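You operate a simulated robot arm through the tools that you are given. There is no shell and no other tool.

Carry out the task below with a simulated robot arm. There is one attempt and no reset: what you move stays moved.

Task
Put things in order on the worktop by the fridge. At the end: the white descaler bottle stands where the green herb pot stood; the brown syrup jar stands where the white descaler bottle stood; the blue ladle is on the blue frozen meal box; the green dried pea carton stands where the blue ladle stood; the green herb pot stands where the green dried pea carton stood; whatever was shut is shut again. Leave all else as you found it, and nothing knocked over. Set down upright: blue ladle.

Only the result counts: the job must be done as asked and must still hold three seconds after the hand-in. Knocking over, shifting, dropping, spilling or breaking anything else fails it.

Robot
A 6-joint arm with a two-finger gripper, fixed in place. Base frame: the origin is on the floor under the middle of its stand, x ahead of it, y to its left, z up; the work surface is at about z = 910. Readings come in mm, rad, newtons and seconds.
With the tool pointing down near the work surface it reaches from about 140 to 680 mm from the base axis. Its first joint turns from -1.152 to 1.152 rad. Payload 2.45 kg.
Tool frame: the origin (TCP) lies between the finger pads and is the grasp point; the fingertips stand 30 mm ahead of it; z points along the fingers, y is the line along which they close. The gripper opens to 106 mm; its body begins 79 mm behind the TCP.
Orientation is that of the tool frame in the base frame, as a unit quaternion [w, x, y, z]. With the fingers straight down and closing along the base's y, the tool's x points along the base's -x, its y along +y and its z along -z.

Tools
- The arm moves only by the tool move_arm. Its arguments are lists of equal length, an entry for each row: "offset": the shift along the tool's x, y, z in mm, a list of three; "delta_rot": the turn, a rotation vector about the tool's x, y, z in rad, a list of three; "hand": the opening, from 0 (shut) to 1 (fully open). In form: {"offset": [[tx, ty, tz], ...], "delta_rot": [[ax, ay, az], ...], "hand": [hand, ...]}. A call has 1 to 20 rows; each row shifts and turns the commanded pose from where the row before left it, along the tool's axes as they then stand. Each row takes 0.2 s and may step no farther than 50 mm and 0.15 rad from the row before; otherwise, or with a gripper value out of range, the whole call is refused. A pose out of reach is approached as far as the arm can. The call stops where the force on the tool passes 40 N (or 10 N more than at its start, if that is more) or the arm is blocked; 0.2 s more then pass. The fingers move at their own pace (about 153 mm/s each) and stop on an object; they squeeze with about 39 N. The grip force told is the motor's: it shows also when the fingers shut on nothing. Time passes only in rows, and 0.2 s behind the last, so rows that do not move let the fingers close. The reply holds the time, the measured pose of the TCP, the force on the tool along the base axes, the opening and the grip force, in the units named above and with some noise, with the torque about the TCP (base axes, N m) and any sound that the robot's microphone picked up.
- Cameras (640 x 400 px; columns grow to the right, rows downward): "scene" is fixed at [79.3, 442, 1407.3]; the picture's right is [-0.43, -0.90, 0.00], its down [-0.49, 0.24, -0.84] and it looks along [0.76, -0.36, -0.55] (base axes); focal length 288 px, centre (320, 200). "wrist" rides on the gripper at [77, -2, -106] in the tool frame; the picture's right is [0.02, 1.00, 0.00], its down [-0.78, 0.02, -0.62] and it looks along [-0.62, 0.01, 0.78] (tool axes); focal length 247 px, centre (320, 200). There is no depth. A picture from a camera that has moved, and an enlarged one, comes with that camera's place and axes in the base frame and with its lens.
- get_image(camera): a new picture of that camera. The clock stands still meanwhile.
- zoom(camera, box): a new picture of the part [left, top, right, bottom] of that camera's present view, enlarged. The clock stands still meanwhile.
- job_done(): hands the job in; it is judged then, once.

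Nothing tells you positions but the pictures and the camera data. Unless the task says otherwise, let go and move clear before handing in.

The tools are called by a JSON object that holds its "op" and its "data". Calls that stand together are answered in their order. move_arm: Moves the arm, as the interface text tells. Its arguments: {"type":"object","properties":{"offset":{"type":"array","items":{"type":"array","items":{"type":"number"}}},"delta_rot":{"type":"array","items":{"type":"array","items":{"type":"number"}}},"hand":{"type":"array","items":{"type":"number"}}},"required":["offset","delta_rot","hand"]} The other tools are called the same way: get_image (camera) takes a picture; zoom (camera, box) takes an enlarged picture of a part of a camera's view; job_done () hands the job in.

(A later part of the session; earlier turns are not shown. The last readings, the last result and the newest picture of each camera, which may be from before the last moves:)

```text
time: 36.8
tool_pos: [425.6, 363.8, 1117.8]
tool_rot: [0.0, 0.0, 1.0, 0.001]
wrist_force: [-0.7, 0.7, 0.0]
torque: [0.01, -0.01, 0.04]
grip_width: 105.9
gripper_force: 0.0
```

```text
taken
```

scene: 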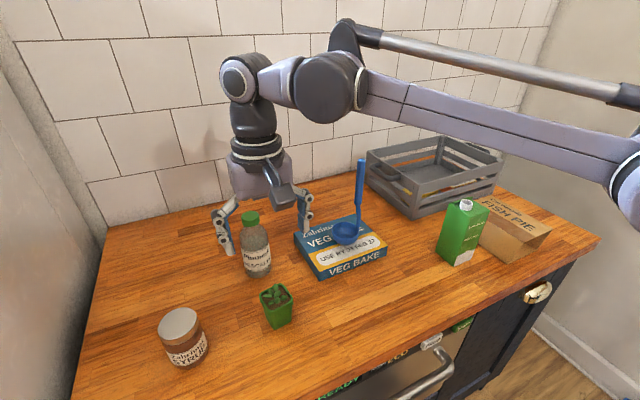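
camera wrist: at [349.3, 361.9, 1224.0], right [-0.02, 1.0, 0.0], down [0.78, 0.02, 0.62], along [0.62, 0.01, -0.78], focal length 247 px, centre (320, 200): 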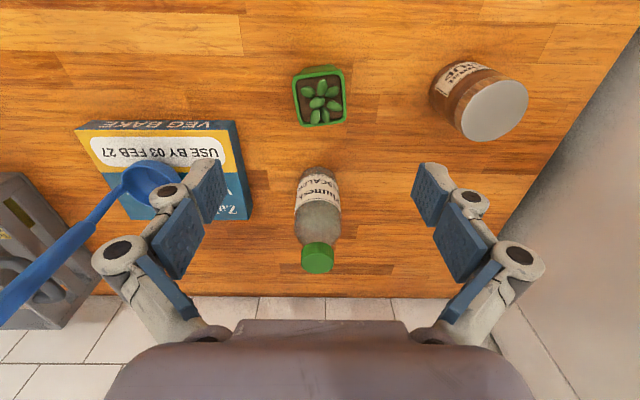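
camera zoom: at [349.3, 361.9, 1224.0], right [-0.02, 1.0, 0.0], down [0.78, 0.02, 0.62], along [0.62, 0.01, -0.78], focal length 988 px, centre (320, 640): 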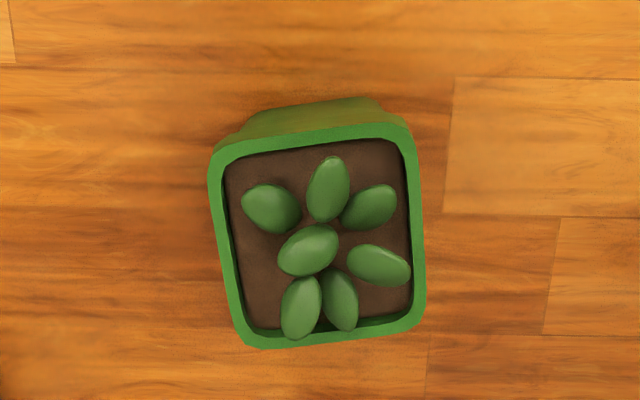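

The pot is centred under the TCP at about (425, 363.5), with its rim turned about 9°. I'll match that yaw and go down to z ≈ 953.

{"op": "move_arm", "data": {"offset": [[0, 0, 0], [0.5, 0, 40], [0, 0, 40], [0, 0, 40], [0, 0, 30], [0, 0, 15], [0, 0, 0]], "delta_rot": [[0, 0, -0.15], [0, 0, 0], [0, 0, 0], [0, 0, 0], [0, 0, 0], [0, 0, 0], [0, 0, 0]], "hand": [1, 1, 1, 1, 1, 1, 1]}}

{"op": "get_image", "data": {"camera": "wrist"}}

{"op": "zoom", "data": {"camera": "scene", "box": [180, 120, 380, 340]}}

```text
time: 38.4
tool_pos: [425.3, 365.3, 956.8]
tool_rot: [0.001, -0.075, 0.997, 0.001]
wrist_force: [-0.3, -0.8, -0.9]
torque: [-0.05, -0.01, 0.0]
grip_width: 105.7
gripper_force: 0.2
```

```text
taken
camera wrist: at [350.4, 350.7, 1061.3], right [-0.17, 0.99, 0.0], down [0.77, 0.13, 0.62], along [0.61, 0.11, -0.78], focal length 247 px, centre (320, 200)
```

wrist: 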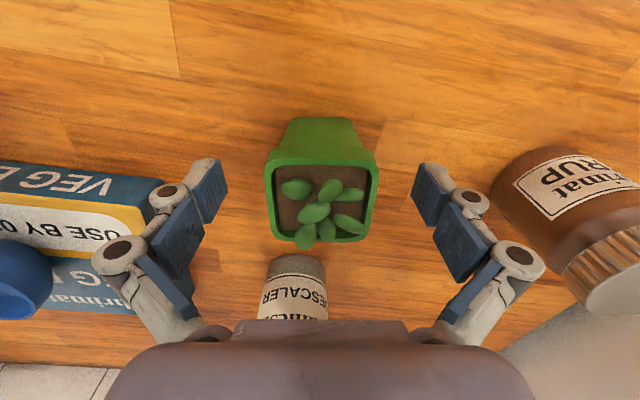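

```text
1.82 times, centred on (280, 230) of scene
camera zoom: at [79.2, 442.0, 1407.3], right [-0.43, -0.9, 0.0], down [-0.49, 0.24, -0.84], along [0.76, -0.36, -0.55], focal length 523 px, centre (393, 146)
```

zoom: 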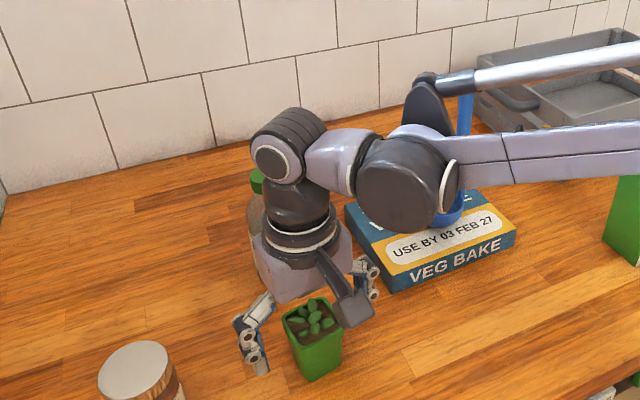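

The pot is centred and square between the fingers, with its rim at TCP height. I'll close gently.

{"op": "move_arm", "data": {"offset": [[0, 0, 0], [0, 0, 0], [0, 0, 0], [0, 0, 0], [0, 0, 0]], "delta_rot": [[0, 0, 0], [0, 0, 0], [0, 0, 0], [0, 0, 0], [0, 0, 0]], "hand": [0.65, 0.5, 0, 0, 0]}}

{"op": "get_image", "data": {"camera": "wrist"}}

```text
time: 39.6
tool_pos: [426.1, 363.9, 957.0]
tool_rot: [0.001, -0.074, 0.997, 0.001]
wrist_force: [-0.9, 2.2, 3.0]
torque: [-0.01, 0.0, -0.01]
grip_width: 49.0
gripper_force: 39.1
```

```text
taken
camera wrist: at [350.4, 350.7, 1061.8], right [-0.17, 0.99, 0.0], down [0.77, 0.13, 0.62], along [0.61, 0.11, -0.78], focal length 247 px, centre (320, 200)
```

wrist: 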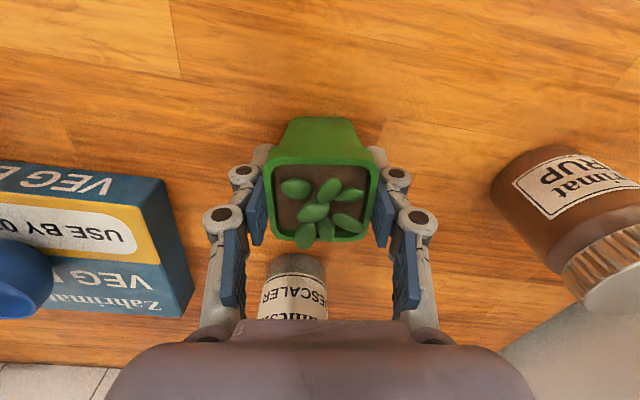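

I have the pot, gripped at 49 mm with its centre at about (427.5, 364). I'll lift it to z ≈ 1150, clear of the carton's top, and carry it towards the carton's old spot.

{"op": "move_arm", "data": {"offset": [[0, 0, -10], [0, 0, -40], [0, 0, -45], [0, 0, -48], [0, 0, -48], [0, 0, 0]], "delta_rot": [[0, 0, 0], [0, 0, 0], [0, 0, 0], [0, 0, 0], [0, 0, 0], [0, 0, 0.15]], "hand": [0, 0, 0, 0, 0, 0]}}

{"op": "move_arm", "data": {"offset": [[2.5, -30, 0], [2.5, -46, 0], [2.5, -46, 0], [2.5, -46, 0], [2.5, -46, 0], [2.5, -46, 0], [2.5, -46, 0], [2.5, -46, 0], [2.5, -46, 0], [2.5, -46, 0], [2.5, -46, 0], [2.5, -46, 0], [2.5, -46, 0], [2.5, -46, 0], [2.5, -46, 0], [2.5, -46, 0], [0, -20, 0], [0, 0, 0]], "delta_rot": [[0, 0, 0], [0, 0, 0], [0, 0, 0], [0, 0, 0], [0, 0, 0], [0, 0, 0], [0, 0, 0], [0, 0, 0], [0, 0, 0], [0, 0, 0], [0, 0, 0], [0, 0, 0], [0, 0, 0], [0, 0, 0], [0, 0, 0], [0, 0, 0], [0, 0, 0], [0, 0, 0]], "hand": [0, 0, 0, 0, 0, 0, 0, 0, 0, 0, 0, 0, 0, 0, 0, 0, 0, 0]}}

{"op": "get_image", "data": {"camera": "wrist"}}

{"op": "get_image", "data": {"camera": "scene"}}

```text
time: 41.0
tool_pos: [427.7, 364.9, 1149.0]
tool_rot: [0.0, 0.001, 1.0, 0.001]
wrist_force: [0.2, 0.3, 1.3]
torque: [0.01, -0.03, -0.01]
grip_width: 0.1
gripper_force: 28.4
```

```text
time: 44.8
tool_pos: [385.2, -375.2, 1147.7]
tool_rot: [0.002, 0.0, 1.0, 0.0]
wrist_force: [0.2, 0.3, -0.2]
torque: [0.0, -0.01, -0.01]
grip_width: 0.3
gripper_force: 29.3
```

```text
taken
camera wrist: at [309.0, -378.7, 1252.0], right [-0.02, 1.0, 0.0], down [0.78, 0.02, 0.62], along [0.62, 0.02, -0.78], focal length 247 px, centre (320, 200)
```

wrist: 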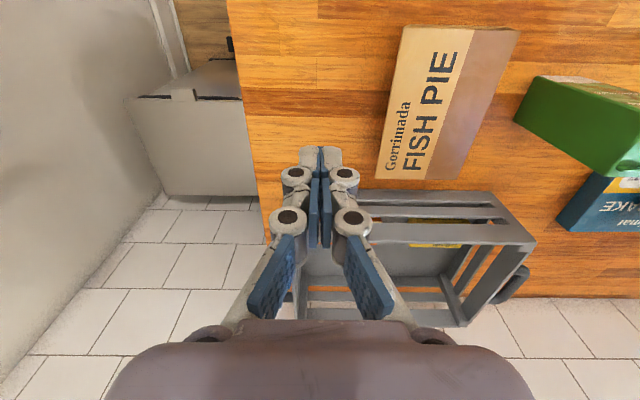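

```text
taken
```

scene: 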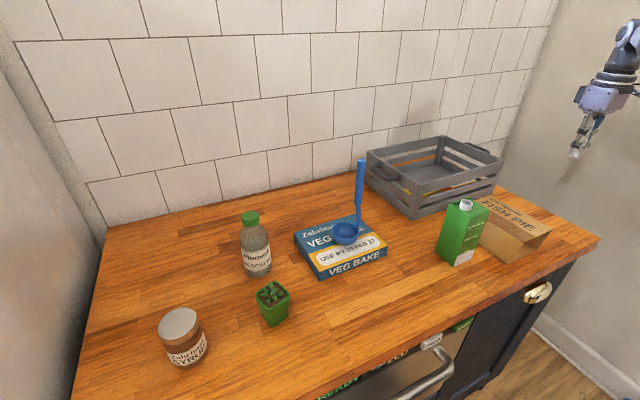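

The pot slipped out of the fingers as I lifted. The scene view shows it still upright near its place, so I'll look closely before trying again.

{"op": "zoom", "data": {"camera": "scene", "box": [140, 190, 400, 380]}}

{"op": "zoom", "data": {"camera": "scene", "box": [240, 265, 310, 335]}}

```text
2.11 times, centred on (270, 285) of scene
camera zoom: at [79.3, 441.9, 1407.3], right [-0.43, -0.9, 0.0], down [-0.49, 0.24, -0.84], along [0.76, -0.36, -0.55], focal length 605 px, centre (425, 21)
```

zoom: 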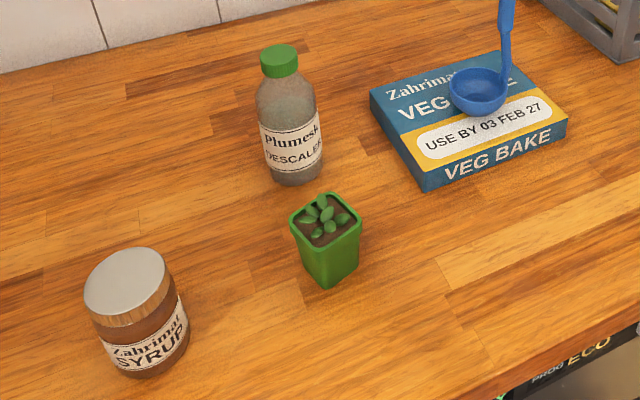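

```text
5.71 times, centred on (275, 300) of scene
camera zoom: at [79.3, 441.9, 1407.3], right [-0.43, -0.9, 0.0], down [-0.49, 0.24, -0.84], along [0.76, -0.36, -0.55], focal length 1643 px, centre (577, -371)
```

zoom: 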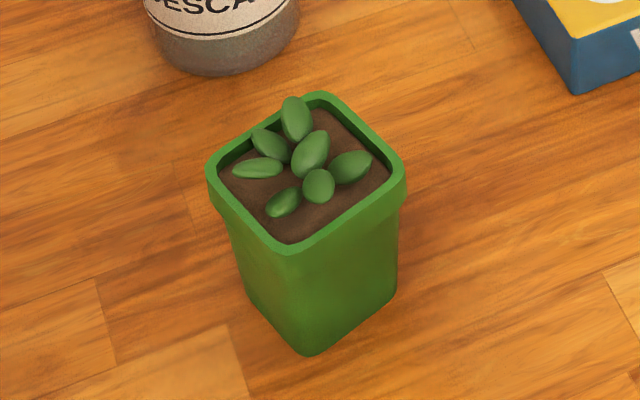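

The pot is upright with nothing spilled, but it has turned and moved slightly, probably because I caught only the lip at the edge of the pads. I'll look at the pads to see where they hold best.

{"op": "move_arm", "data": {"offset": [[0, 0, 0], [0, 0, 0], [0, 0, 0]], "delta_rot": [[0, 0, 0], [0, 0, 0], [0, 0, 0]], "hand": [0.47, 0.47, 0.47]}}

{"op": "zoom", "data": {"camera": "wrist", "box": [200, 130, 440, 330]}}

{"op": "zoom", "data": {"camera": "scene", "box": [540, 60, 640, 180]}}

```text
time: 45.6
tool_pos: [386.1, -374.8, 1147.3]
tool_rot: [0.001, 0.0, 1.0, 0.001]
wrist_force: [-0.8, -0.2, 0.0]
torque: [-0.02, 0.01, 0.0]
grip_width: 49.8
gripper_force: 0.0
```

```text
2.00 times, centred on (320, 230) of wrist
camera zoom: at [309.0, -378.3, 1252.1], right [-0.02, 1.0, 0.0], down [0.78, 0.02, 0.62], along [0.62, 0.01, -0.78], focal length 494 px, centre (320, 140)
```

zoom: 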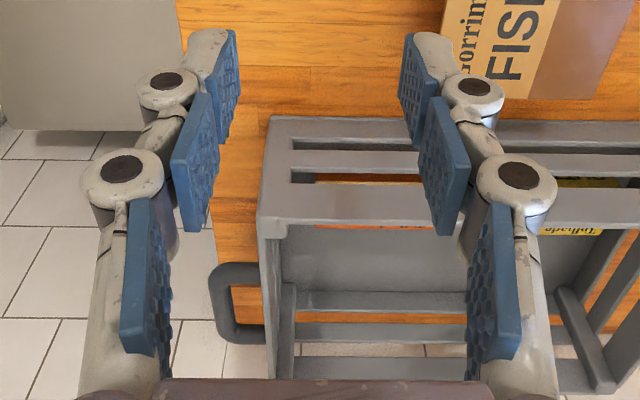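

```text
3.33 times, centred on (590, 120) of scene
camera zoom: at [79.3, 442.0, 1407.3], right [-0.43, -0.9, 0.0], down [-0.49, 0.24, -0.84], along [0.76, -0.36, -0.55], focal length 958 px, centre (-580, 467)
```

zoom: 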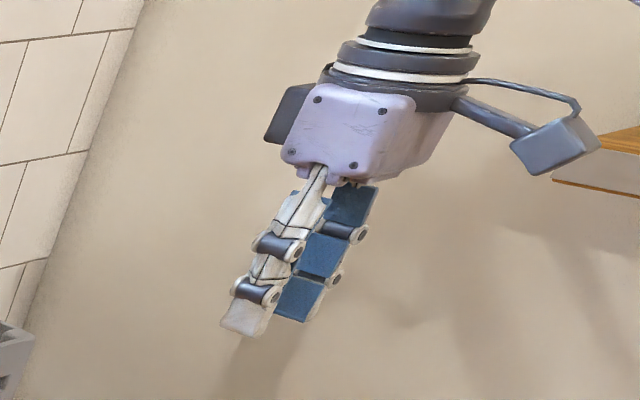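

Each finger has three pads, and the TCP falls at the gap between the lowest and middle pad, exactly where the pot's narrow lip was. Next time I'll take the lip on the middle of the lowest pads (TCP about 14 mm above the lip) and test-lift first.

{"op": "move_arm", "data": {"offset": [[-2.5, 46, 0], [-2.5, 46, 0], [-2.5, 46, 0], [-2.5, 46, 0], [-2.5, 46, 0], [-2.5, 46, 0], [-2.5, 46, 0], [-2.5, 46, 0], [-2.5, 46, 0], [-2.5, 46, 0], [-2.5, 46, 0], [-2.5, 46, 0], [-2.5, 46, 0], [-2.5, 46, 0], [-2.5, 46, 0], [-2.5, 46, 0], [0, 0, 30], [0, 0, 0]], "delta_rot": [[0, 0, 0], [0, 0, 0], [0, 0, 0], [0, 0, 0], [0, 0, 0], [0, 0, 0], [0, 0, 0], [0, 0, 0], [0, 0, 0], [0, 0, 0], [0, 0, 0], [0, 0, 0], [0, 0, 0], [0, 0, 0], [0, 0, 0], [0, 0, 0], [0, 0, 0], [0, 0, 0]], "hand": [1, 1, 1, 1, 1, 1, 1, 1, 1, 1, 1, 1, 1, 1, 1, 1, 1, 1]}}

{"op": "get_image", "data": {"camera": "wrist"}}

{"op": "zoom", "data": {"camera": "wrist", "box": [240, 40, 400, 140]}}

```text
time: 49.4
tool_pos: [425.7, 360.2, 1120.1]
tool_rot: [0.0, 0.0, 1.0, 0.0]
wrist_force: [-0.7, -1.0, -0.3]
torque: [0.03, -0.03, 0.0]
grip_width: 106.2
gripper_force: 0.0
```

```text
taken
camera wrist: at [349.6, 356.0, 1224.5], right [-0.02, 1.0, 0.0], down [0.78, 0.02, 0.62], along [0.62, 0.01, -0.78], focal length 247 px, centre (320, 200)
```

wrist: 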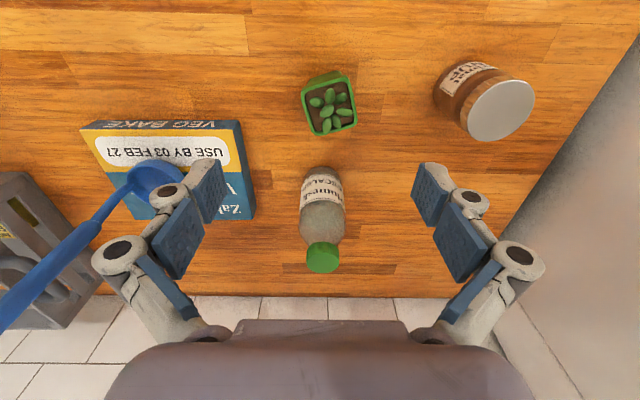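

```text
4.00 times, centred on (320, 90) of wrist
camera zoom: at [349.6, 356.0, 1224.5], right [-0.02, 1.0, 0.0], down [0.78, 0.02, 0.62], along [0.62, 0.01, -0.78], focal length 988 px, centre (320, 640)
```

zoom: 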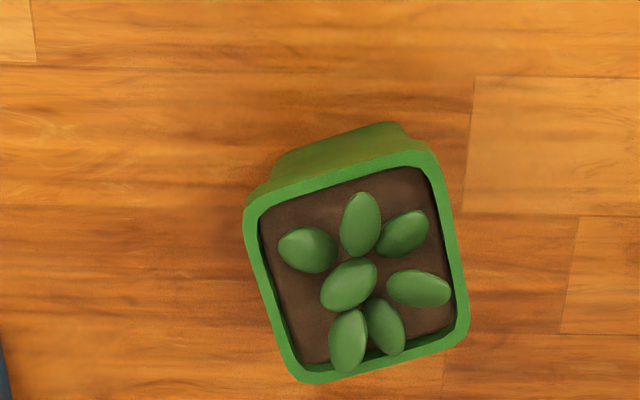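

The pot is now at about (432, 370), turned about 16° and upright. I'll match that yaw, centre over it and check from z ≈ 1005.

{"op": "move_arm", "data": {"offset": [[0, 0, 0], [0, 0, 0], [-8.7, 8.1, 0], [0, 0, 40], [0, 0, 40], [0, 0, 35], [0, 0, 0]], "delta_rot": [[0, 0, -0.14], [0, 0, -0.14], [0, 0, 0], [0, 0, 0], [0, 0, 0], [0, 0, 0], [0, 0, 0]], "hand": [1, 1, 1, 1, 1, 1, 1]}}

{"op": "get_image", "data": {"camera": "wrist"}}

{"op": "zoom", "data": {"camera": "wrist", "box": [220, 80, 420, 240]}}

```text
time: 51.0
tool_pos: [431.7, 370.9, 1001.8]
tool_rot: [0.001, -0.14, 0.99, 0.002]
wrist_force: [0.4, 0.2, 0.2]
torque: [-0.01, -0.02, 0.03]
grip_width: 105.8
gripper_force: 0.1
```

```text
taken
camera wrist: at [358.9, 346.6, 1106.7], right [-0.3, 0.95, 0.0], down [0.75, 0.23, 0.62], along [0.59, 0.19, -0.78], focal length 247 px, centre (320, 200)
```

wrist: 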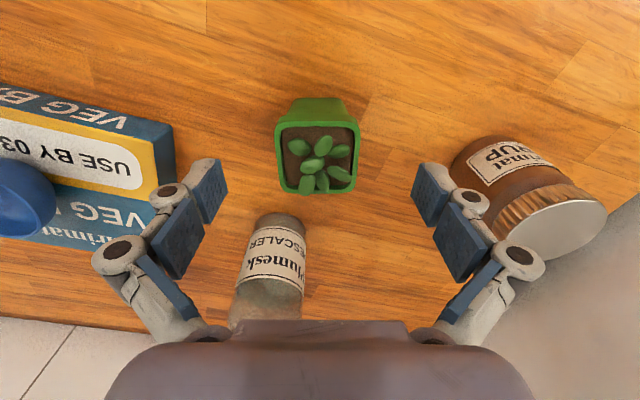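

```text
2.50 times, centred on (320, 160) of wrist
camera zoom: at [358.9, 346.6, 1106.7], right [-0.3, 0.95, 0.0], down [0.75, 0.23, 0.62], along [0.59, 0.19, -0.78], focal length 617 px, centre (320, 300)
```

zoom: 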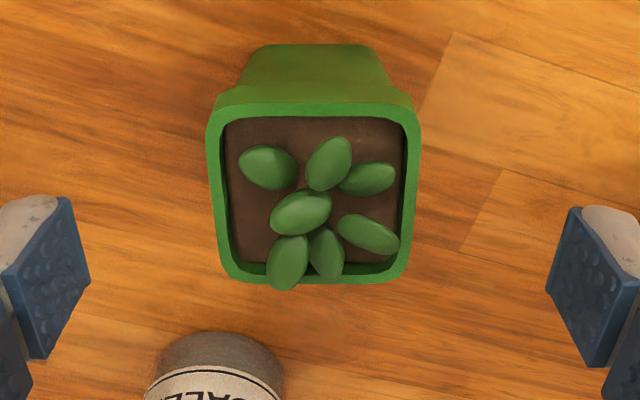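

The pot is square and centred, needing only about 2 mm sideways. I'll go down to z ≈ 975 so the lip sits mid-pad, then close.

{"op": "move_arm", "data": {"offset": [[1, -2, 12], [0, 0, 15], [0, 0, 0], [0, 0, 0], [0, 0, 0], [0, 0, 0], [0, 0, 0]], "delta_rot": [[0, 0, 0], [0, 0, 0], [0, 0, 0], [0, 0, 0], [0, 0, 0], [0, 0, 0], [0, 0, 0]], "hand": [1, 1, 0.7, 0.5, 0, 0, 0]}}

{"op": "get_image", "data": {"camera": "wrist"}}

{"op": "zoom", "data": {"camera": "wrist", "box": [220, 100, 420, 260]}}

{"op": "zoom", "data": {"camera": "scene", "box": [220, 220, 340, 340]}}

```text
time: 52.6
tool_pos: [432.5, 367.6, 975.2]
tool_rot: [0.0, -0.139, 0.99, 0.001]
wrist_force: [0.5, -0.1, 0.3]
torque: [-0.06, -0.04, 0.05]
grip_width: 50.0
gripper_force: 38.5
```

```text
taken
camera wrist: at [358.2, 345.0, 1080.0], right [-0.3, 0.95, 0.0], down [0.75, 0.23, 0.62], along [0.6, 0.19, -0.78], focal length 247 px, centre (320, 200)
```

wrist: 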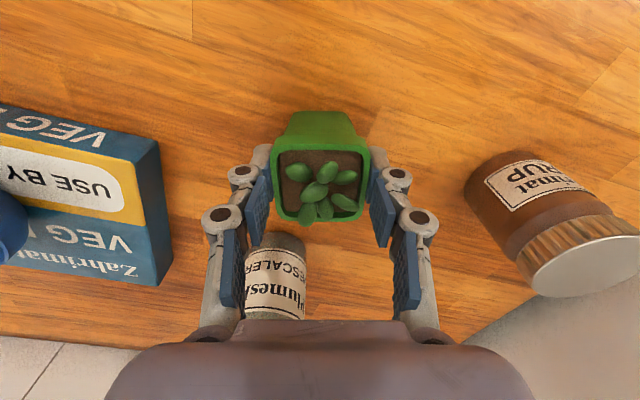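

```text
2.50 times, centred on (320, 180) of wrist
camera zoom: at [358.2, 345.0, 1080.0], right [-0.3, 0.95, 0.0], down [0.75, 0.23, 0.62], along [0.6, 0.19, -0.78], focal length 617 px, centre (320, 250)
```

zoom: 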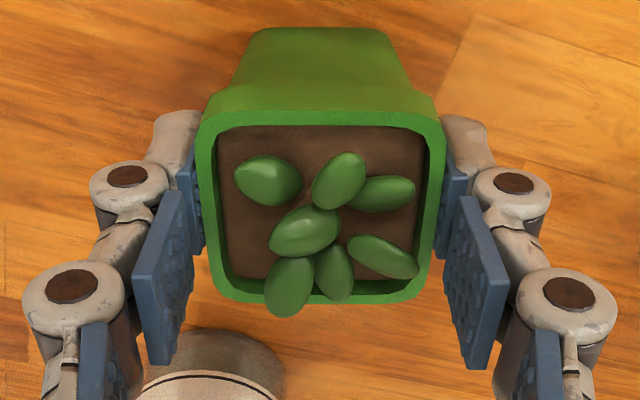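

```text
3.33 times, centred on (280, 280) of scene
camera zoom: at [79.3, 442.0, 1407.3], right [-0.43, -0.9, 0.0], down [-0.49, 0.24, -0.84], along [0.76, -0.36, -0.55], focal length 958 px, centre (453, -67)
```

zoom: 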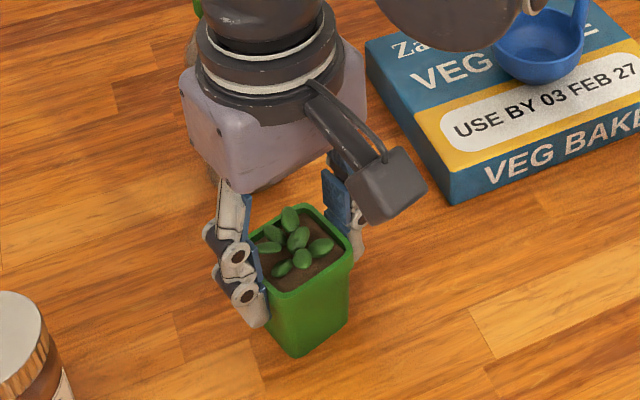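

The lip is now well inside the lowest pads. I'll lift a slow 6 mm to test the hold.

{"op": "move_arm", "data": {"offset": [[0, 0, -1], [0, 0, -2], [0, 0, -3], [0, 0, 0]], "delta_rot": [[0, 0, 0], [0, 0, 0], [0, 0, 0], [0, 0, 0]], "hand": [0, 0, 0, 0]}}

{"op": "zoom", "data": {"camera": "wrist", "box": [220, 100, 420, 260]}}

{"op": "zoom", "data": {"camera": "scene", "box": [220, 220, 340, 340]}}

```text
time: 53.6
tool_pos: [432.2, 367.9, 982.5]
tool_rot: [0.001, -0.139, 0.99, 0.0]
wrist_force: [-0.5, -0.2, -1.8]
torque: [-0.02, -0.05, 0.0]
grip_width: 49.8
gripper_force: 38.9
```

```text
2.50 times, centred on (320, 180) of wrist
camera zoom: at [358.7, 343.9, 1087.3], right [-0.3, 0.95, 0.0], down [0.75, 0.23, 0.62], along [0.59, 0.19, -0.78], focal length 617 px, centre (320, 250)
```

zoom: 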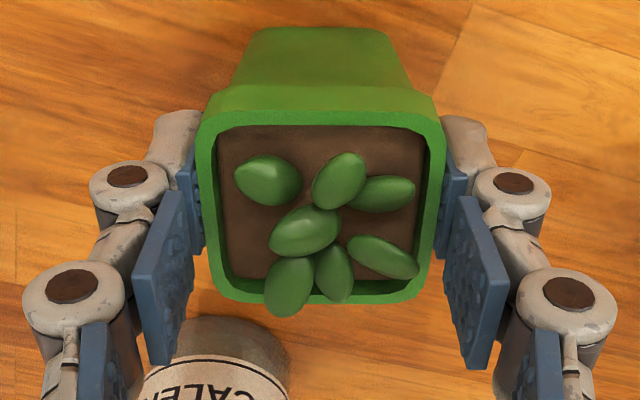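

```text
3.33 times, centred on (280, 280) of scene
camera zoom: at [79.3, 442.0, 1407.3], right [-0.43, -0.9, 0.0], down [-0.49, 0.24, -0.84], along [0.76, -0.36, -0.55], focal length 958 px, centre (453, -67)
```

zoom: 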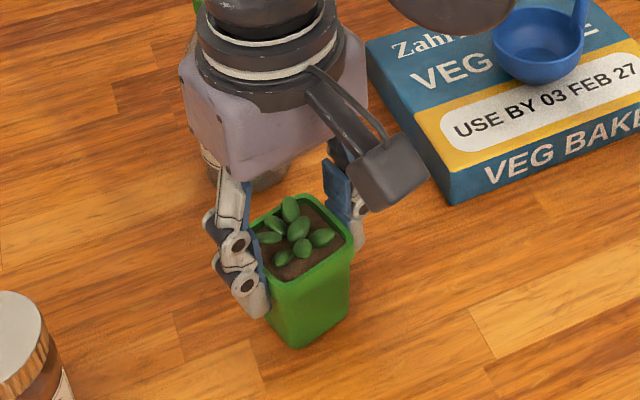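

The pot rose with the gripper and didn't shift, and the load reads about 1.8 N. I'll continue upward with gentle acceleration and check again.

{"op": "move_arm", "data": {"offset": [[0, 0, -5], [0, 0, -10], [0, 0, -18], [0, 0, -25], [0, 0, -28], [0, 0, -28], [0, 0, -25], [0, 0, -18], [0, 0, -10], [0, 0, 0], [0, 0, 0]], "delta_rot": [[0, 0, 0], [0, 0, 0], [0, 0, 0], [0, 0, 0], [0, 0, 0], [0, 0, 0], [0, 0, 0], [0, 0, 0], [0, 0, 0], [0, 0, 0.14], [0, 0, 0.14]], "hand": [0, 0, 0, 0, 0, 0, 0, 0, 0, 0, 0]}}

{"op": "get_image", "data": {"camera": "wrist"}}

```text
time: 56.0
tool_pos: [431.6, 367.1, 1149.6]
tool_rot: [0.001, 0.0, 1.0, 0.002]
wrist_force: [0.4, -0.2, -1.1]
torque: [0.0, -0.03, -0.02]
grip_width: 49.9
gripper_force: 38.7
```

```text
taken
camera wrist: at [354.7, 364.8, 1254.5], right [-0.02, 1.0, 0.0], down [0.78, 0.01, 0.62], along [0.62, 0.01, -0.78], focal length 247 px, centre (320, 200)
```

wrist: 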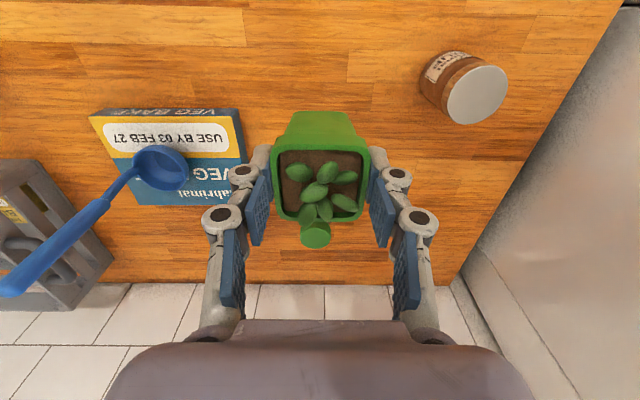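

The pot is still held firmly. I'll carry it across with smooth acceleration, well above the carton.

{"op": "move_arm", "data": {"offset": [[2.2, -15, 0], [2.2, -25, 0], [2.2, -35, 0], [2.2, -42, 0], [2.2, -42, 0], [2.2, -42, 0], [2.2, -42, 0], [2.2, -42, 0], [2.2, -42, 0], [2.2, -42, 0], [2.2, -42, 0], [2.2, -42, 0], [2.2, -42, 0], [2.2, -42, 0], [2.2, -42, 0], [2.2, -42, 0], [2.2, -42, 0], [2.2, -35, 0], [2.2, -25, 0], [2, -19, 0]], "delta_rot": [[0, 0, 0], [0, 0, 0], [0, 0, 0], [0, 0, 0], [0, 0, 0], [0, 0, 0], [0, 0, 0], [0, 0, 0], [0, 0, 0], [0, 0, 0], [0, 0, 0], [0, 0, 0], [0, 0, 0], [0, 0, 0], [0, 0, 0], [0, 0, 0], [0, 0, 0], [0, 0, 0], [0, 0, 0], [0, 0, 0]], "hand": [0, 0, 0, 0, 0, 0, 0, 0, 0, 0, 0, 0, 0, 0, 0, 0, 0, 0, 0, 0]}}

{"op": "get_image", "data": {"camera": "wrist"}}

{"op": "get_image", "data": {"camera": "scene"}}

```text
time: 60.2
tool_pos: [388.0, -374.9, 1148.5]
tool_rot: [0.001, 0.0, 1.0, 0.001]
wrist_force: [0.1, 0.0, -2.3]
torque: [0.01, 0.01, -0.01]
grip_width: 49.8
gripper_force: 38.8
```

```text
taken
camera wrist: at [311.1, -378.1, 1253.2], right [-0.02, 1.0, 0.0], down [0.78, 0.02, 0.62], along [0.62, 0.02, -0.78], focal length 247 px, centre (320, 200)
```

wrist: 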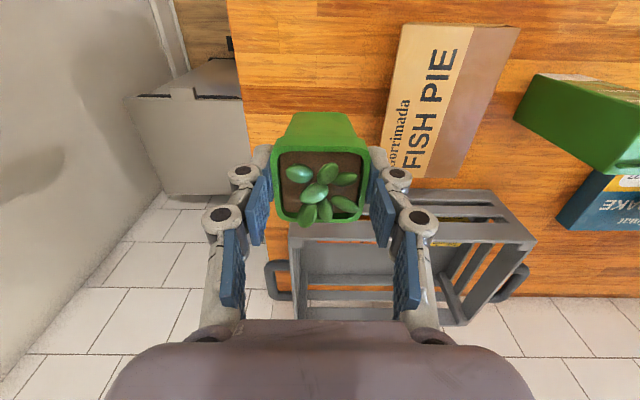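

```text
taken
```

scene: 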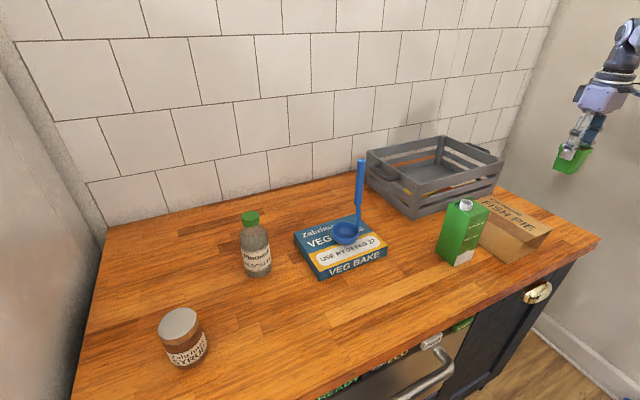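

The pot hangs over the carton's old spot. I'll lower it, slowing near the worktop.

{"op": "move_arm", "data": {"offset": [[0, 0, 12], [0, 0, 22], [0, 0, 30], [0, 0, 32], [0, 0, 30], [0, 0, 22], [0, 0, 12], [0, 0, 6], [0, 0, 2], [0, 0, 0]], "delta_rot": [[0, 0, 0], [0, 0, 0], [0, 0, 0], [0, 0, 0], [0, 0, 0], [0, 0, 0], [0, 0, 0], [0, 0, 0], [0, 0, 0], [0, 0, 0]], "hand": [0, 0, 0, 0, 0, 0, 0, 0, 0, 0]}}

{"op": "get_image", "data": {"camera": "wrist"}}

{"op": "move_arm", "data": {"offset": [[0, 0, 1], [0, 0, 0.5], [0, 0, 0]], "delta_rot": [[0, 0, 0], [0, 0, 0], [0, 0, 0]], "hand": [0, 0, 0]}}

```text
time: 62.4
tool_pos: [387.2, -373.1, 978.3]
tool_rot: [0.001, -0.001, 1.0, 0.0]
wrist_force: [0.8, 0.4, -2.3]
torque: [-0.01, 0.03, -0.01]
grip_width: 49.8
gripper_force: 39.0
```

```text
taken
camera wrist: at [311.2, -376.7, 1083.8], right [-0.02, 1.0, 0.0], down [0.78, 0.02, 0.62], along [0.62, 0.01, -0.78], focal length 247 px, centre (320, 200)
```

wrist: 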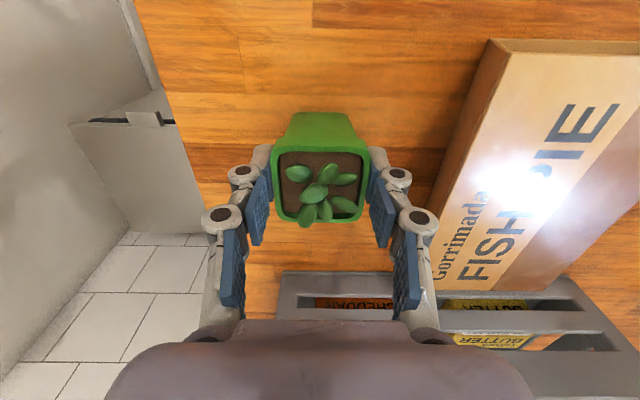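

```text
time: 63.2
tool_pos: [388.8, -374.7, 977.9]
tool_rot: [0.001, 0.0, 1.0, 0.001]
wrist_force: [0.0, 0.3, -1.8]
torque: [0.01, 0.01, -0.02]
grip_width: 50.1
gripper_force: 39.3
```

{"op": "move_arm", "data": {"offset": [[0, 0, 1], [0, 0, 0.5], [0, 0, 0]], "delta_rot": [[0, 0, 0], [0, 0, 0], [0, 0, 0]], "hand": [0, 0, 0]}}

```text
time: 64.0
tool_pos: [387.3, -373.3, 976.6]
tool_rot: [0.001, 0.0, 1.0, 0.001]
wrist_force: [-0.2, -0.6, -1.5]
torque: [0.03, 0.03, -0.01]
grip_width: 49.7
gripper_force: 39.5
```

{"op": "move_arm", "data": {"offset": [[0, 0, 0.7], [0, 0, 0.5], [0, 0, 0]], "delta_rot": [[0, 0, 0], [0, 0, 0], [0, 0, 0]], "hand": [0, 0, 0]}}

```text
time: 64.8
tool_pos: [386.3, -375.5, 976.4]
tool_rot: [0.001, -0.001, 1.0, 0.001]
wrist_force: [-0.1, 0.2, -1.4]
torque: [-0.02, 0.04, 0.03]
grip_width: 50.1
gripper_force: 39.0
```

{"op": "move_arm", "data": {"offset": [[0, 0, 0.7], [0, 0, 0.3], [0, 0, 0]], "delta_rot": [[0, 0, 0], [0, 0, 0], [0, 0, 0]], "hand": [0, 0, 0]}}

```text
time: 65.6
tool_pos: [387.3, -374.0, 975.1]
tool_rot: [0.0, 0.0, 1.0, 0.0]
wrist_force: [-1.5, -0.3, 4.4]
torque: [-0.14, -0.04, -0.03]
grip_width: 49.9
gripper_force: 39.3
```

The force went from -1.4 to +4.4 N, so the pot is on the worktop. I'll open only part way, to stay clear of the fish pie box.

{"op": "move_arm", "data": {"offset": [[0, 0, 0], [0, 0, 0], [0, 0, 0], [0, 0, 0]], "delta_rot": [[0, 0, 0], [0, 0, 0], [0, 0, 0], [0, 0, 0]], "hand": [0.52, 0.58, 0.65, 0.65]}}

{"op": "get_image", "data": {"camera": "wrist"}}

```text
time: 66.6
tool_pos: [387.5, -373.2, 975.5]
tool_rot: [0.0, 0.0, 1.0, 0.0]
wrist_force: [0.4, -0.3, -0.7]
torque: [0.0, 0.03, 0.01]
grip_width: 68.8
gripper_force: 0.1
```

```text
taken
camera wrist: at [311.0, -377.0, 1079.8], right [-0.02, 1.0, 0.0], down [0.78, 0.02, 0.62], along [0.62, 0.01, -0.78], focal length 247 px, centre (320, 200)
```

wrist: 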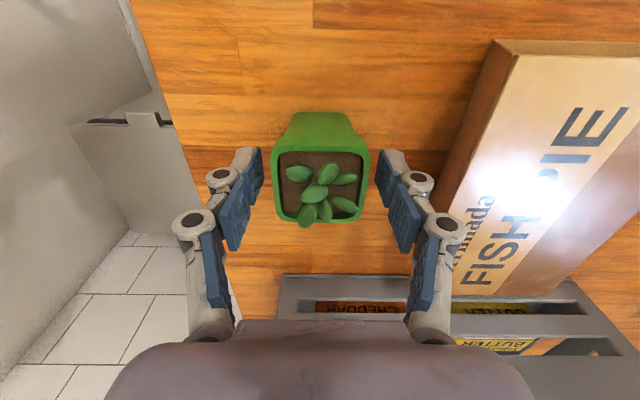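

The pot stands clear between the fingers. I'll rise straight up before opening wide, then travel back to the left side for the bottle.

{"op": "move_arm", "data": {"offset": [[0, 0, -10], [0, 0, -25], [0, 0, -40], [0, 0, -45], [0, 0, -45], [0, 0, -45], [0, 0, -15], [0, 0, 0]], "delta_rot": [[0, 0, 0], [0, 0, 0], [0, 0, 0], [0, 0, 0], [0, 0, 0], [0, 0, 0], [0, 0, 0], [0, 0, 0]], "hand": [0.65, 0.65, 0.65, 0.65, 1, 1, 1, 1]}}

{"op": "get_image", "data": {"camera": "wrist"}}

{"op": "get_image", "data": {"camera": "scene"}}

```text
time: 68.4
tool_pos: [389.0, -376.8, 1200.7]
tool_rot: [0.0, 0.001, 1.0, 0.001]
wrist_force: [-0.7, -0.7, 0.4]
torque: [0.02, 0.01, -0.02]
grip_width: 106.1
gripper_force: 0.1
```

```text
taken
camera wrist: at [311.7, -379.2, 1304.9], right [-0.02, 1.0, 0.0], down [0.78, 0.02, 0.62], along [0.62, 0.01, -0.78], focal length 247 px, centre (320, 200)
```

wrist: 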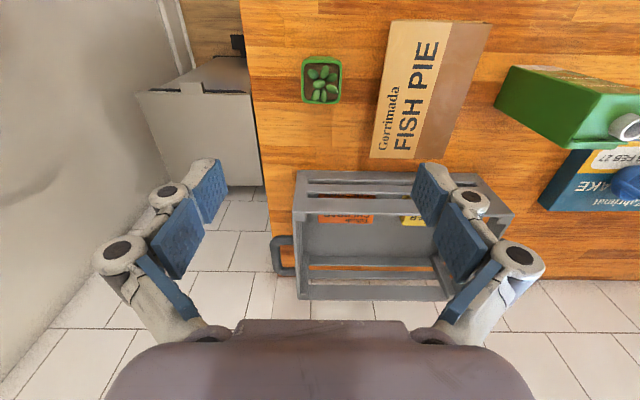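

```text
taken
```

scene: 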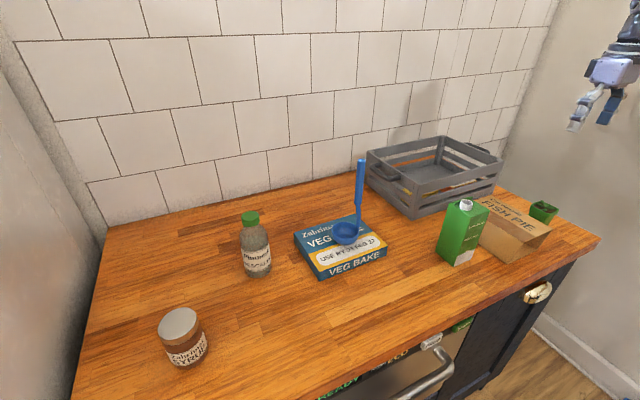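

The pot stands at about (387.5, -376), where the carton was. I'll go across to the bottle and get a better fix on it.

{"op": "move_arm", "data": {"offset": [[0.5, 30, 0], [0.5, 46, 0], [0.5, 46, 0], [0.5, 46, 0], [0.5, 46, 0], [0.5, 46, 0], [0.5, 46, 0], [0.5, 46, 0], [0.5, 46, 0], [0.5, 46, 0], [0.5, 46, 0], [0.5, 46, 0], [0.5, 46, 0], [0.5, 46, 0], [0.5, 46, 0], [0.5, 46, 0], [0, 20, 0], [0, 0, 0]], "delta_rot": [[0, 0, 0], [0, 0, 0], [0, 0, 0], [0, 0, 0], [0, 0, 0], [0, 0, 0], [0, 0, 0], [0, 0, 0], [0, 0, 0], [0, 0, 0], [0, 0, 0], [0, 0, 0], [0, 0, 0], [0, 0, 0], [0, 0, 0], [0, 0, 0], [0, 0, 0], [0, 0, 0]], "hand": [1, 1, 1, 1, 1, 1, 1, 1, 1, 1, 1, 1, 1, 1, 1, 1, 1, 1]}}

{"op": "get_image", "data": {"camera": "wrist"}}

{"op": "zoom", "data": {"camera": "wrist", "box": [230, 80, 430, 280]}}

```text
time: 72.2
tool_pos: [377.3, 362.8, 1198.7]
tool_rot: [0.001, -0.001, 1.0, 0.001]
wrist_force: [0.1, 0.0, -0.7]
torque: [0.01, 0.0, 0.0]
grip_width: 106.1
gripper_force: 0.1
```

```text
taken
camera wrist: at [301.4, 361.2, 1304.6], right [-0.02, 1.0, 0.0], down [0.78, 0.02, 0.62], along [0.62, 0.01, -0.78], focal length 247 px, centre (320, 200)
```

wrist: 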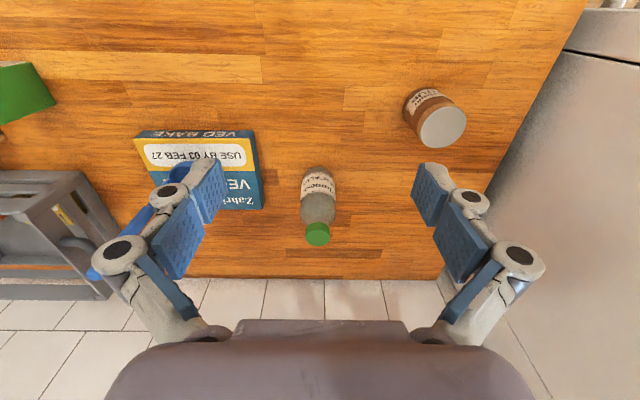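

```text
2.00 times, centred on (330, 180) of wrist
camera zoom: at [301.4, 361.2, 1304.6], right [-0.02, 1.0, 0.0], down [0.78, 0.02, 0.62], along [0.62, 0.01, -0.78], focal length 494 px, centre (300, 240)
```

zoom: 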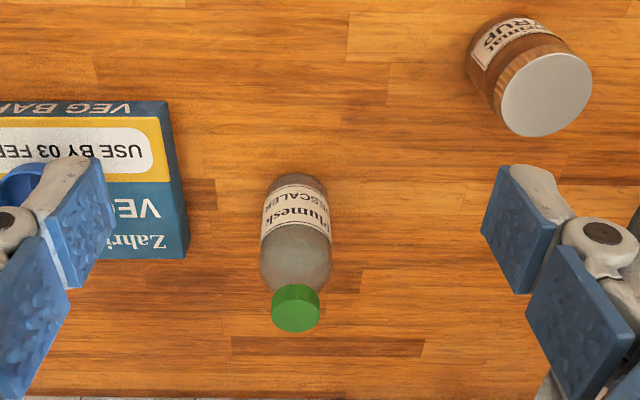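

The bottle is at about (559, 364), is 62 mm wide and tops out near 1065. At a radius of about 667 it's at the edge of reach, so I'll tilt the tool 30° outward and approach low from the robot's side.

{"op": "move_arm", "data": {"offset": [[0, 0, 0], [0, 0, 0], [0, 0, 0], [0, 0, 0], [7.3, 0.2, 41.8], [7.3, 0.2, 41.8], [7.3, 0.2, 41.8], [7.3, 0.2, 41.8], [7.3, 0.2, 41.8], [0, 0, 0]], "delta_rot": [[0, -0.131, 0], [0, -0.131, 0], [0, -0.131, 0], [0, -0.131, 0], [0, 0, 0], [0, 0, 0], [0, 0, 0], [0, 0, 0], [0, 0, 0], [0, 0, 0]], "hand": [1, 1, 1, 1, 1, 1, 1, 1, 1, 1]}}

{"op": "get_image", "data": {"camera": "wrist"}}

{"op": "get_image", "data": {"camera": "scene"}}

```text
time: 74.4
tool_pos: [452.4, 365.7, 999.9]
tool_rot: [0.259, 0.0, 0.966, 0.001]
wrist_force: [0.6, 0.1, -0.3]
torque: [-0.03, 0.02, 0.01]
grip_width: 106.1
gripper_force: 0.1
```

```text
taken
camera wrist: at [333.5, 362.4, 1051.7], right [-0.02, 1.0, -0.01], down [0.37, 0.01, 0.93], along [0.93, 0.01, -0.37], focal length 247 px, centre (320, 200)
```

wrist: 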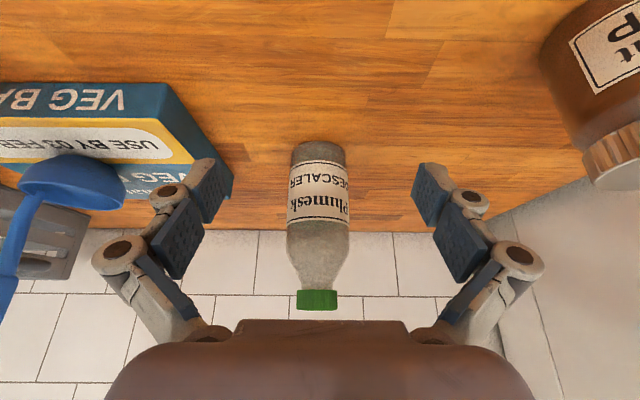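

```text
taken
```

scene: 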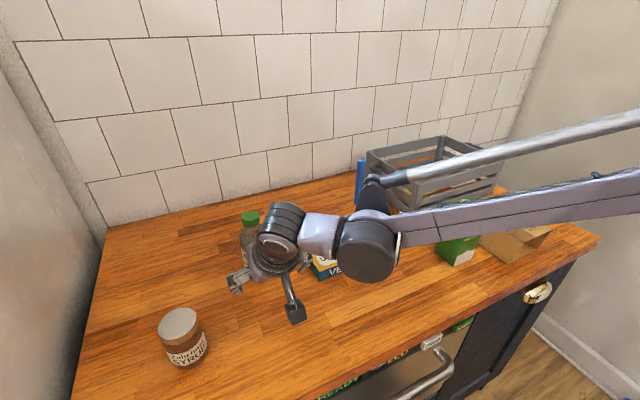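

The tilt is good and the bottle sits centred between the open fingers. I'll move in horizontally for two thirds of the distance and check clearances to the cap and the ladle.

{"op": "move_arm", "data": {"offset": [[-20, -0.2, 13.5], [-20, -0.2, 13.5], [-20, -0.2, 13.5], [0, 0, 0]], "delta_rot": [[0, 0, 0], [0, 0, 0], [0, 0, 0], [0, 0, 0]], "hand": [1, 1, 1, 1]}}

{"op": "get_image", "data": {"camera": "wrist"}}

{"op": "zoom", "data": {"camera": "scene", "box": [200, 130, 420, 300]}}

```text
time: 75.4
tool_pos: [525.0, 366.2, 995.0]
tool_rot: [0.26, 0.001, 0.966, 0.001]
wrist_force: [-0.3, 1.1, -0.4]
torque: [-0.02, -0.01, 0.0]
grip_width: 105.9
gripper_force: 0.1
```

```text
taken
camera wrist: at [406.2, 364.1, 1048.2], right [-0.02, 1.0, -0.01], down [0.37, 0.01, 0.93], along [0.93, 0.01, -0.37], focal length 247 px, centre (320, 200)
```

wrist: 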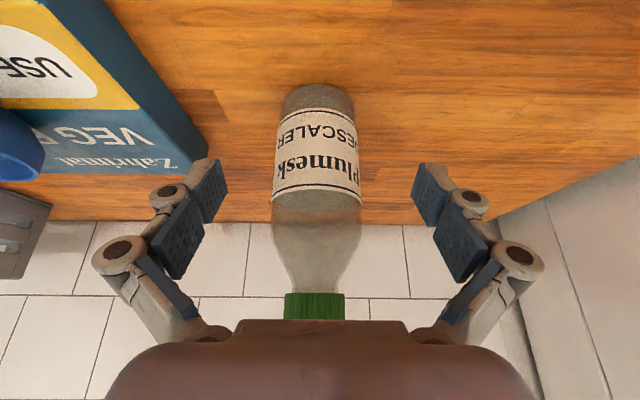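

```text
2.35 times, centred on (310, 215) of scene
camera zoom: at [79.3, 442.0, 1407.3], right [-0.43, -0.9, 0.0], down [-0.49, 0.24, -0.84], along [0.76, -0.36, -0.55], focal length 676 px, centre (344, 165)
```

zoom: 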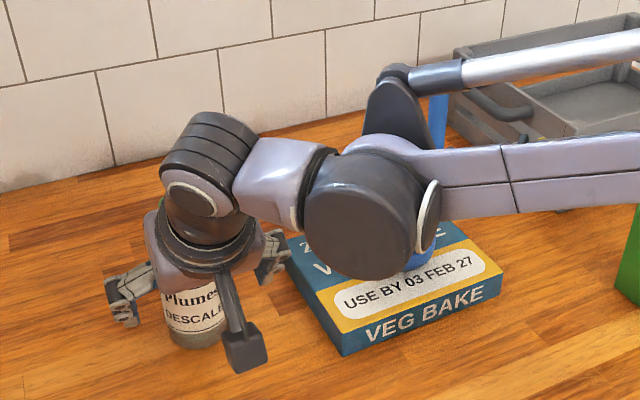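

The cap has about 10 mm of room under the palm, and the arm is well away from the ladle. I'll finish the approach, with a 1.5 mm sideways correction.

{"op": "move_arm", "data": {"offset": [[-14, -0.8, 8.7], [-14, -0.7, 8.7], [0, 0, 0]], "delta_rot": [[0, 0, 0], [0, 0, 0], [0, 0, 0]], "hand": [1, 1, 1]}}

{"op": "get_image", "data": {"camera": "wrist"}}

{"op": "zoom", "data": {"camera": "scene", "box": [200, 150, 360, 290]}}

```text
time: 76.2
tool_pos: [557.4, 365.5, 995.1]
tool_rot: [0.26, 0.001, 0.966, 0.001]
wrist_force: [-0.1, -0.2, -0.2]
torque: [0.03, -0.02, -0.01]
grip_width: 106.0
gripper_force: 0.0
```

```text
taken
camera wrist: at [438.2, 362.7, 1047.8], right [-0.02, 1.0, -0.01], down [0.37, 0.01, 0.93], along [0.93, 0.01, -0.37], focal length 247 px, centre (320, 200)
```

wrist: 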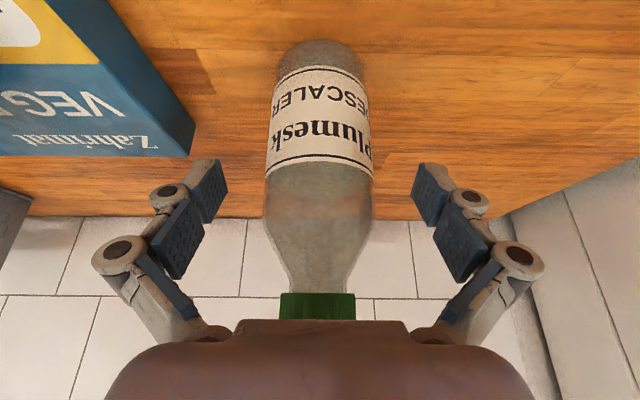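

```text
2.86 times, centred on (280, 220) of scene
camera zoom: at [79.3, 442.0, 1407.3], right [-0.43, -0.9, 0.0], down [-0.49, 0.24, -0.84], along [0.76, -0.36, -0.55], focal length 822 px, centre (434, 143)
```

zoom: 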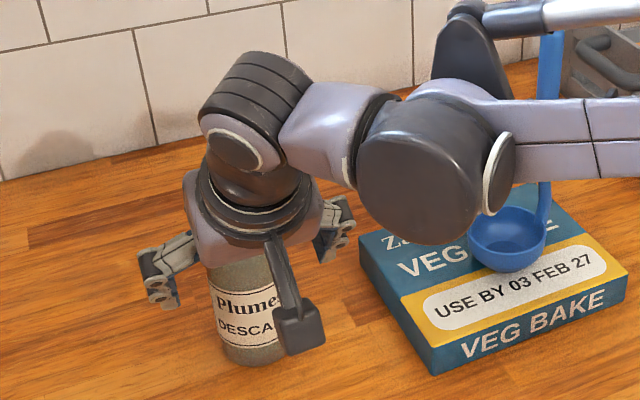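

The bottle is centred between the pads below its shoulder. I'll nudge 2 mm forward, close, and test-lift a few millimetres.

{"op": "move_arm", "data": {"offset": [[-1, -0.5, 2.6], [0, 0, 0], [0, 0, 0], [0, 0, 0], [0, 0, 0]], "delta_rot": [[0, 0, 0], [0, 0, 0], [0, 0, 0], [0, 0, 0], [0, 0, 0]], "hand": [1, 0.7, 0.6, 0, 0]}}

{"op": "get_image", "data": {"camera": "wrist"}}

```text
time: 77.4
tool_pos: [559.8, 364.9, 994.0]
tool_rot: [0.26, 0.0, 0.966, 0.001]
wrist_force: [-1.8, 0.2, 2.2]
torque: [-0.1, -0.03, 0.04]
grip_width: 58.7
gripper_force: 39.1
```

```text
taken
camera wrist: at [440.1, 362.2, 1046.4], right [-0.02, 1.0, -0.01], down [0.36, 0.02, 0.93], along [0.93, 0.01, -0.37], focal length 247 px, centre (320, 200)
```

wrist: 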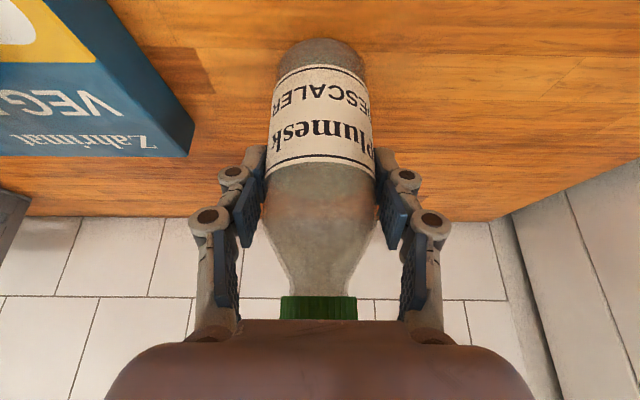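

The grip is solid at 58.7 mm, and I put the bottle's axis at about (562, 364.5). I'll test-lift 6 mm straight up.

{"op": "move_arm", "data": {"offset": [[-0.5, 0, -0.87], [-1, 0, -1.73], [-1.5, 0, -2.6], [0, 0, 0]], "delta_rot": [[0, 0, 0], [0, 0, 0], [0, 0, 0], [0, 0, 0]], "hand": [0, 0, 0, 0]}}

{"op": "get_image", "data": {"camera": "wrist"}}

{"op": "zoom", "data": {"camera": "scene", "box": [200, 150, 360, 290]}}

```text
time: 78.4
tool_pos: [559.6, 364.8, 1000.5]
tool_rot: [0.26, 0.001, 0.966, 0.001]
wrist_force: [-0.2, 0.6, -2.1]
torque: [0.01, -0.04, 0.0]
grip_width: 58.9
gripper_force: 38.9
```

```text
taken
camera wrist: at [440.5, 362.1, 1052.8], right [-0.02, 1.0, -0.01], down [0.37, 0.01, 0.93], along [0.93, 0.01, -0.37], focal length 247 px, centre (320, 200)
```

wrist: 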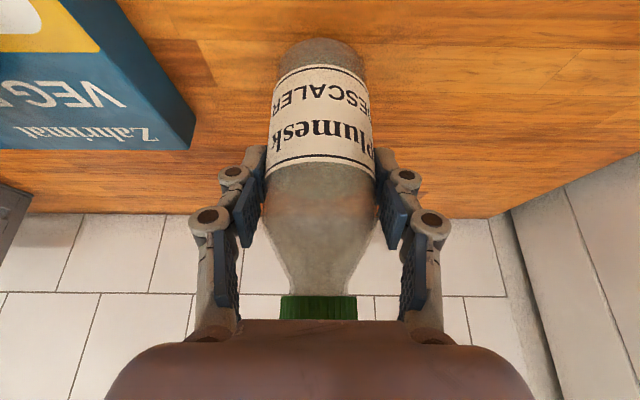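

```text
2.86 times, centred on (280, 220) of scene
camera zoom: at [79.3, 442.0, 1407.3], right [-0.43, -0.9, 0.0], down [-0.49, 0.24, -0.84], along [0.76, -0.36, -0.55], focal length 822 px, centre (434, 143)
```

zoom: 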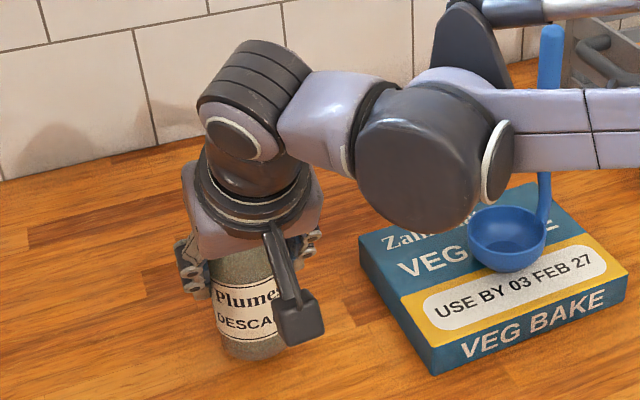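

The bottle is held firmly. I'll raise it a little more and carry it straight back to the herb pot's original spot at about (427, 364).

{"op": "move_arm", "data": {"offset": [[-3, 0, -5.2], [-4, 0, -6.93], [8.66, 0, -5], [17.3, 0, -10], [26, 0, -15], [26, 0, -15], [21.65, 0, -12.5], [12.1, 0, -7], [5.2, 0, -3], [0, 0, 0]], "delta_rot": [[0, 0, 0], [0, 0, 0], [0, 0, 0], [0, 0, 0], [0, 0, 0], [0, 0, 0], [0, 0, 0], [0, 0, 0], [0, 0, 0], [0, 0, 0]], "hand": [0, 0, 0, 0, 0, 0, 0, 0, 0, 0]}}

{"op": "get_image", "data": {"camera": "wrist"}}

{"op": "zoom", "data": {"camera": "scene", "box": [200, 180, 360, 340]}}

```text
time: 80.6
tool_pos: [425.2, 363.5, 1013.5]
tool_rot: [0.259, 0.0, 0.966, 0.001]
wrist_force: [0.3, 0.1, -2.0]
torque: [0.04, 0.02, -0.01]
grip_width: 58.9
gripper_force: 39.3
```

```text
taken
camera wrist: at [304.8, 360.2, 1066.5], right [-0.02, 1.0, -0.01], down [0.37, 0.02, 0.93], along [0.93, 0.01, -0.37], focal length 247 px, centre (320, 200)
```

wrist: 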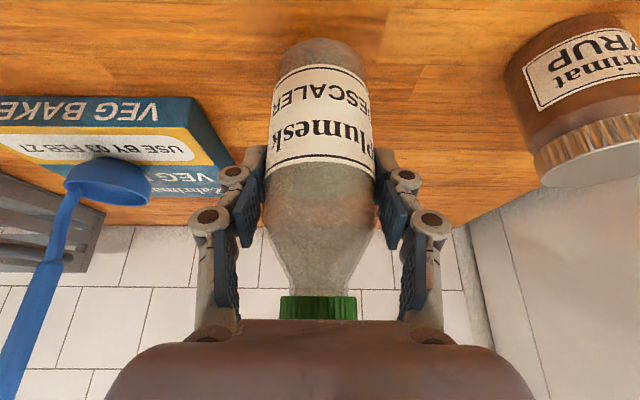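

```text
2.50 times, centred on (280, 260) of scene
camera zoom: at [79.3, 442.0, 1407.3], right [-0.43, -0.9, 0.0], down [-0.49, 0.24, -0.84], along [0.76, -0.36, -0.55], focal length 719 px, centre (420, 50)
```

zoom: 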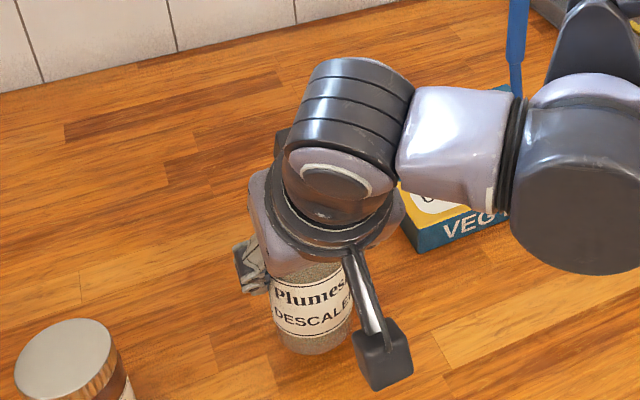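

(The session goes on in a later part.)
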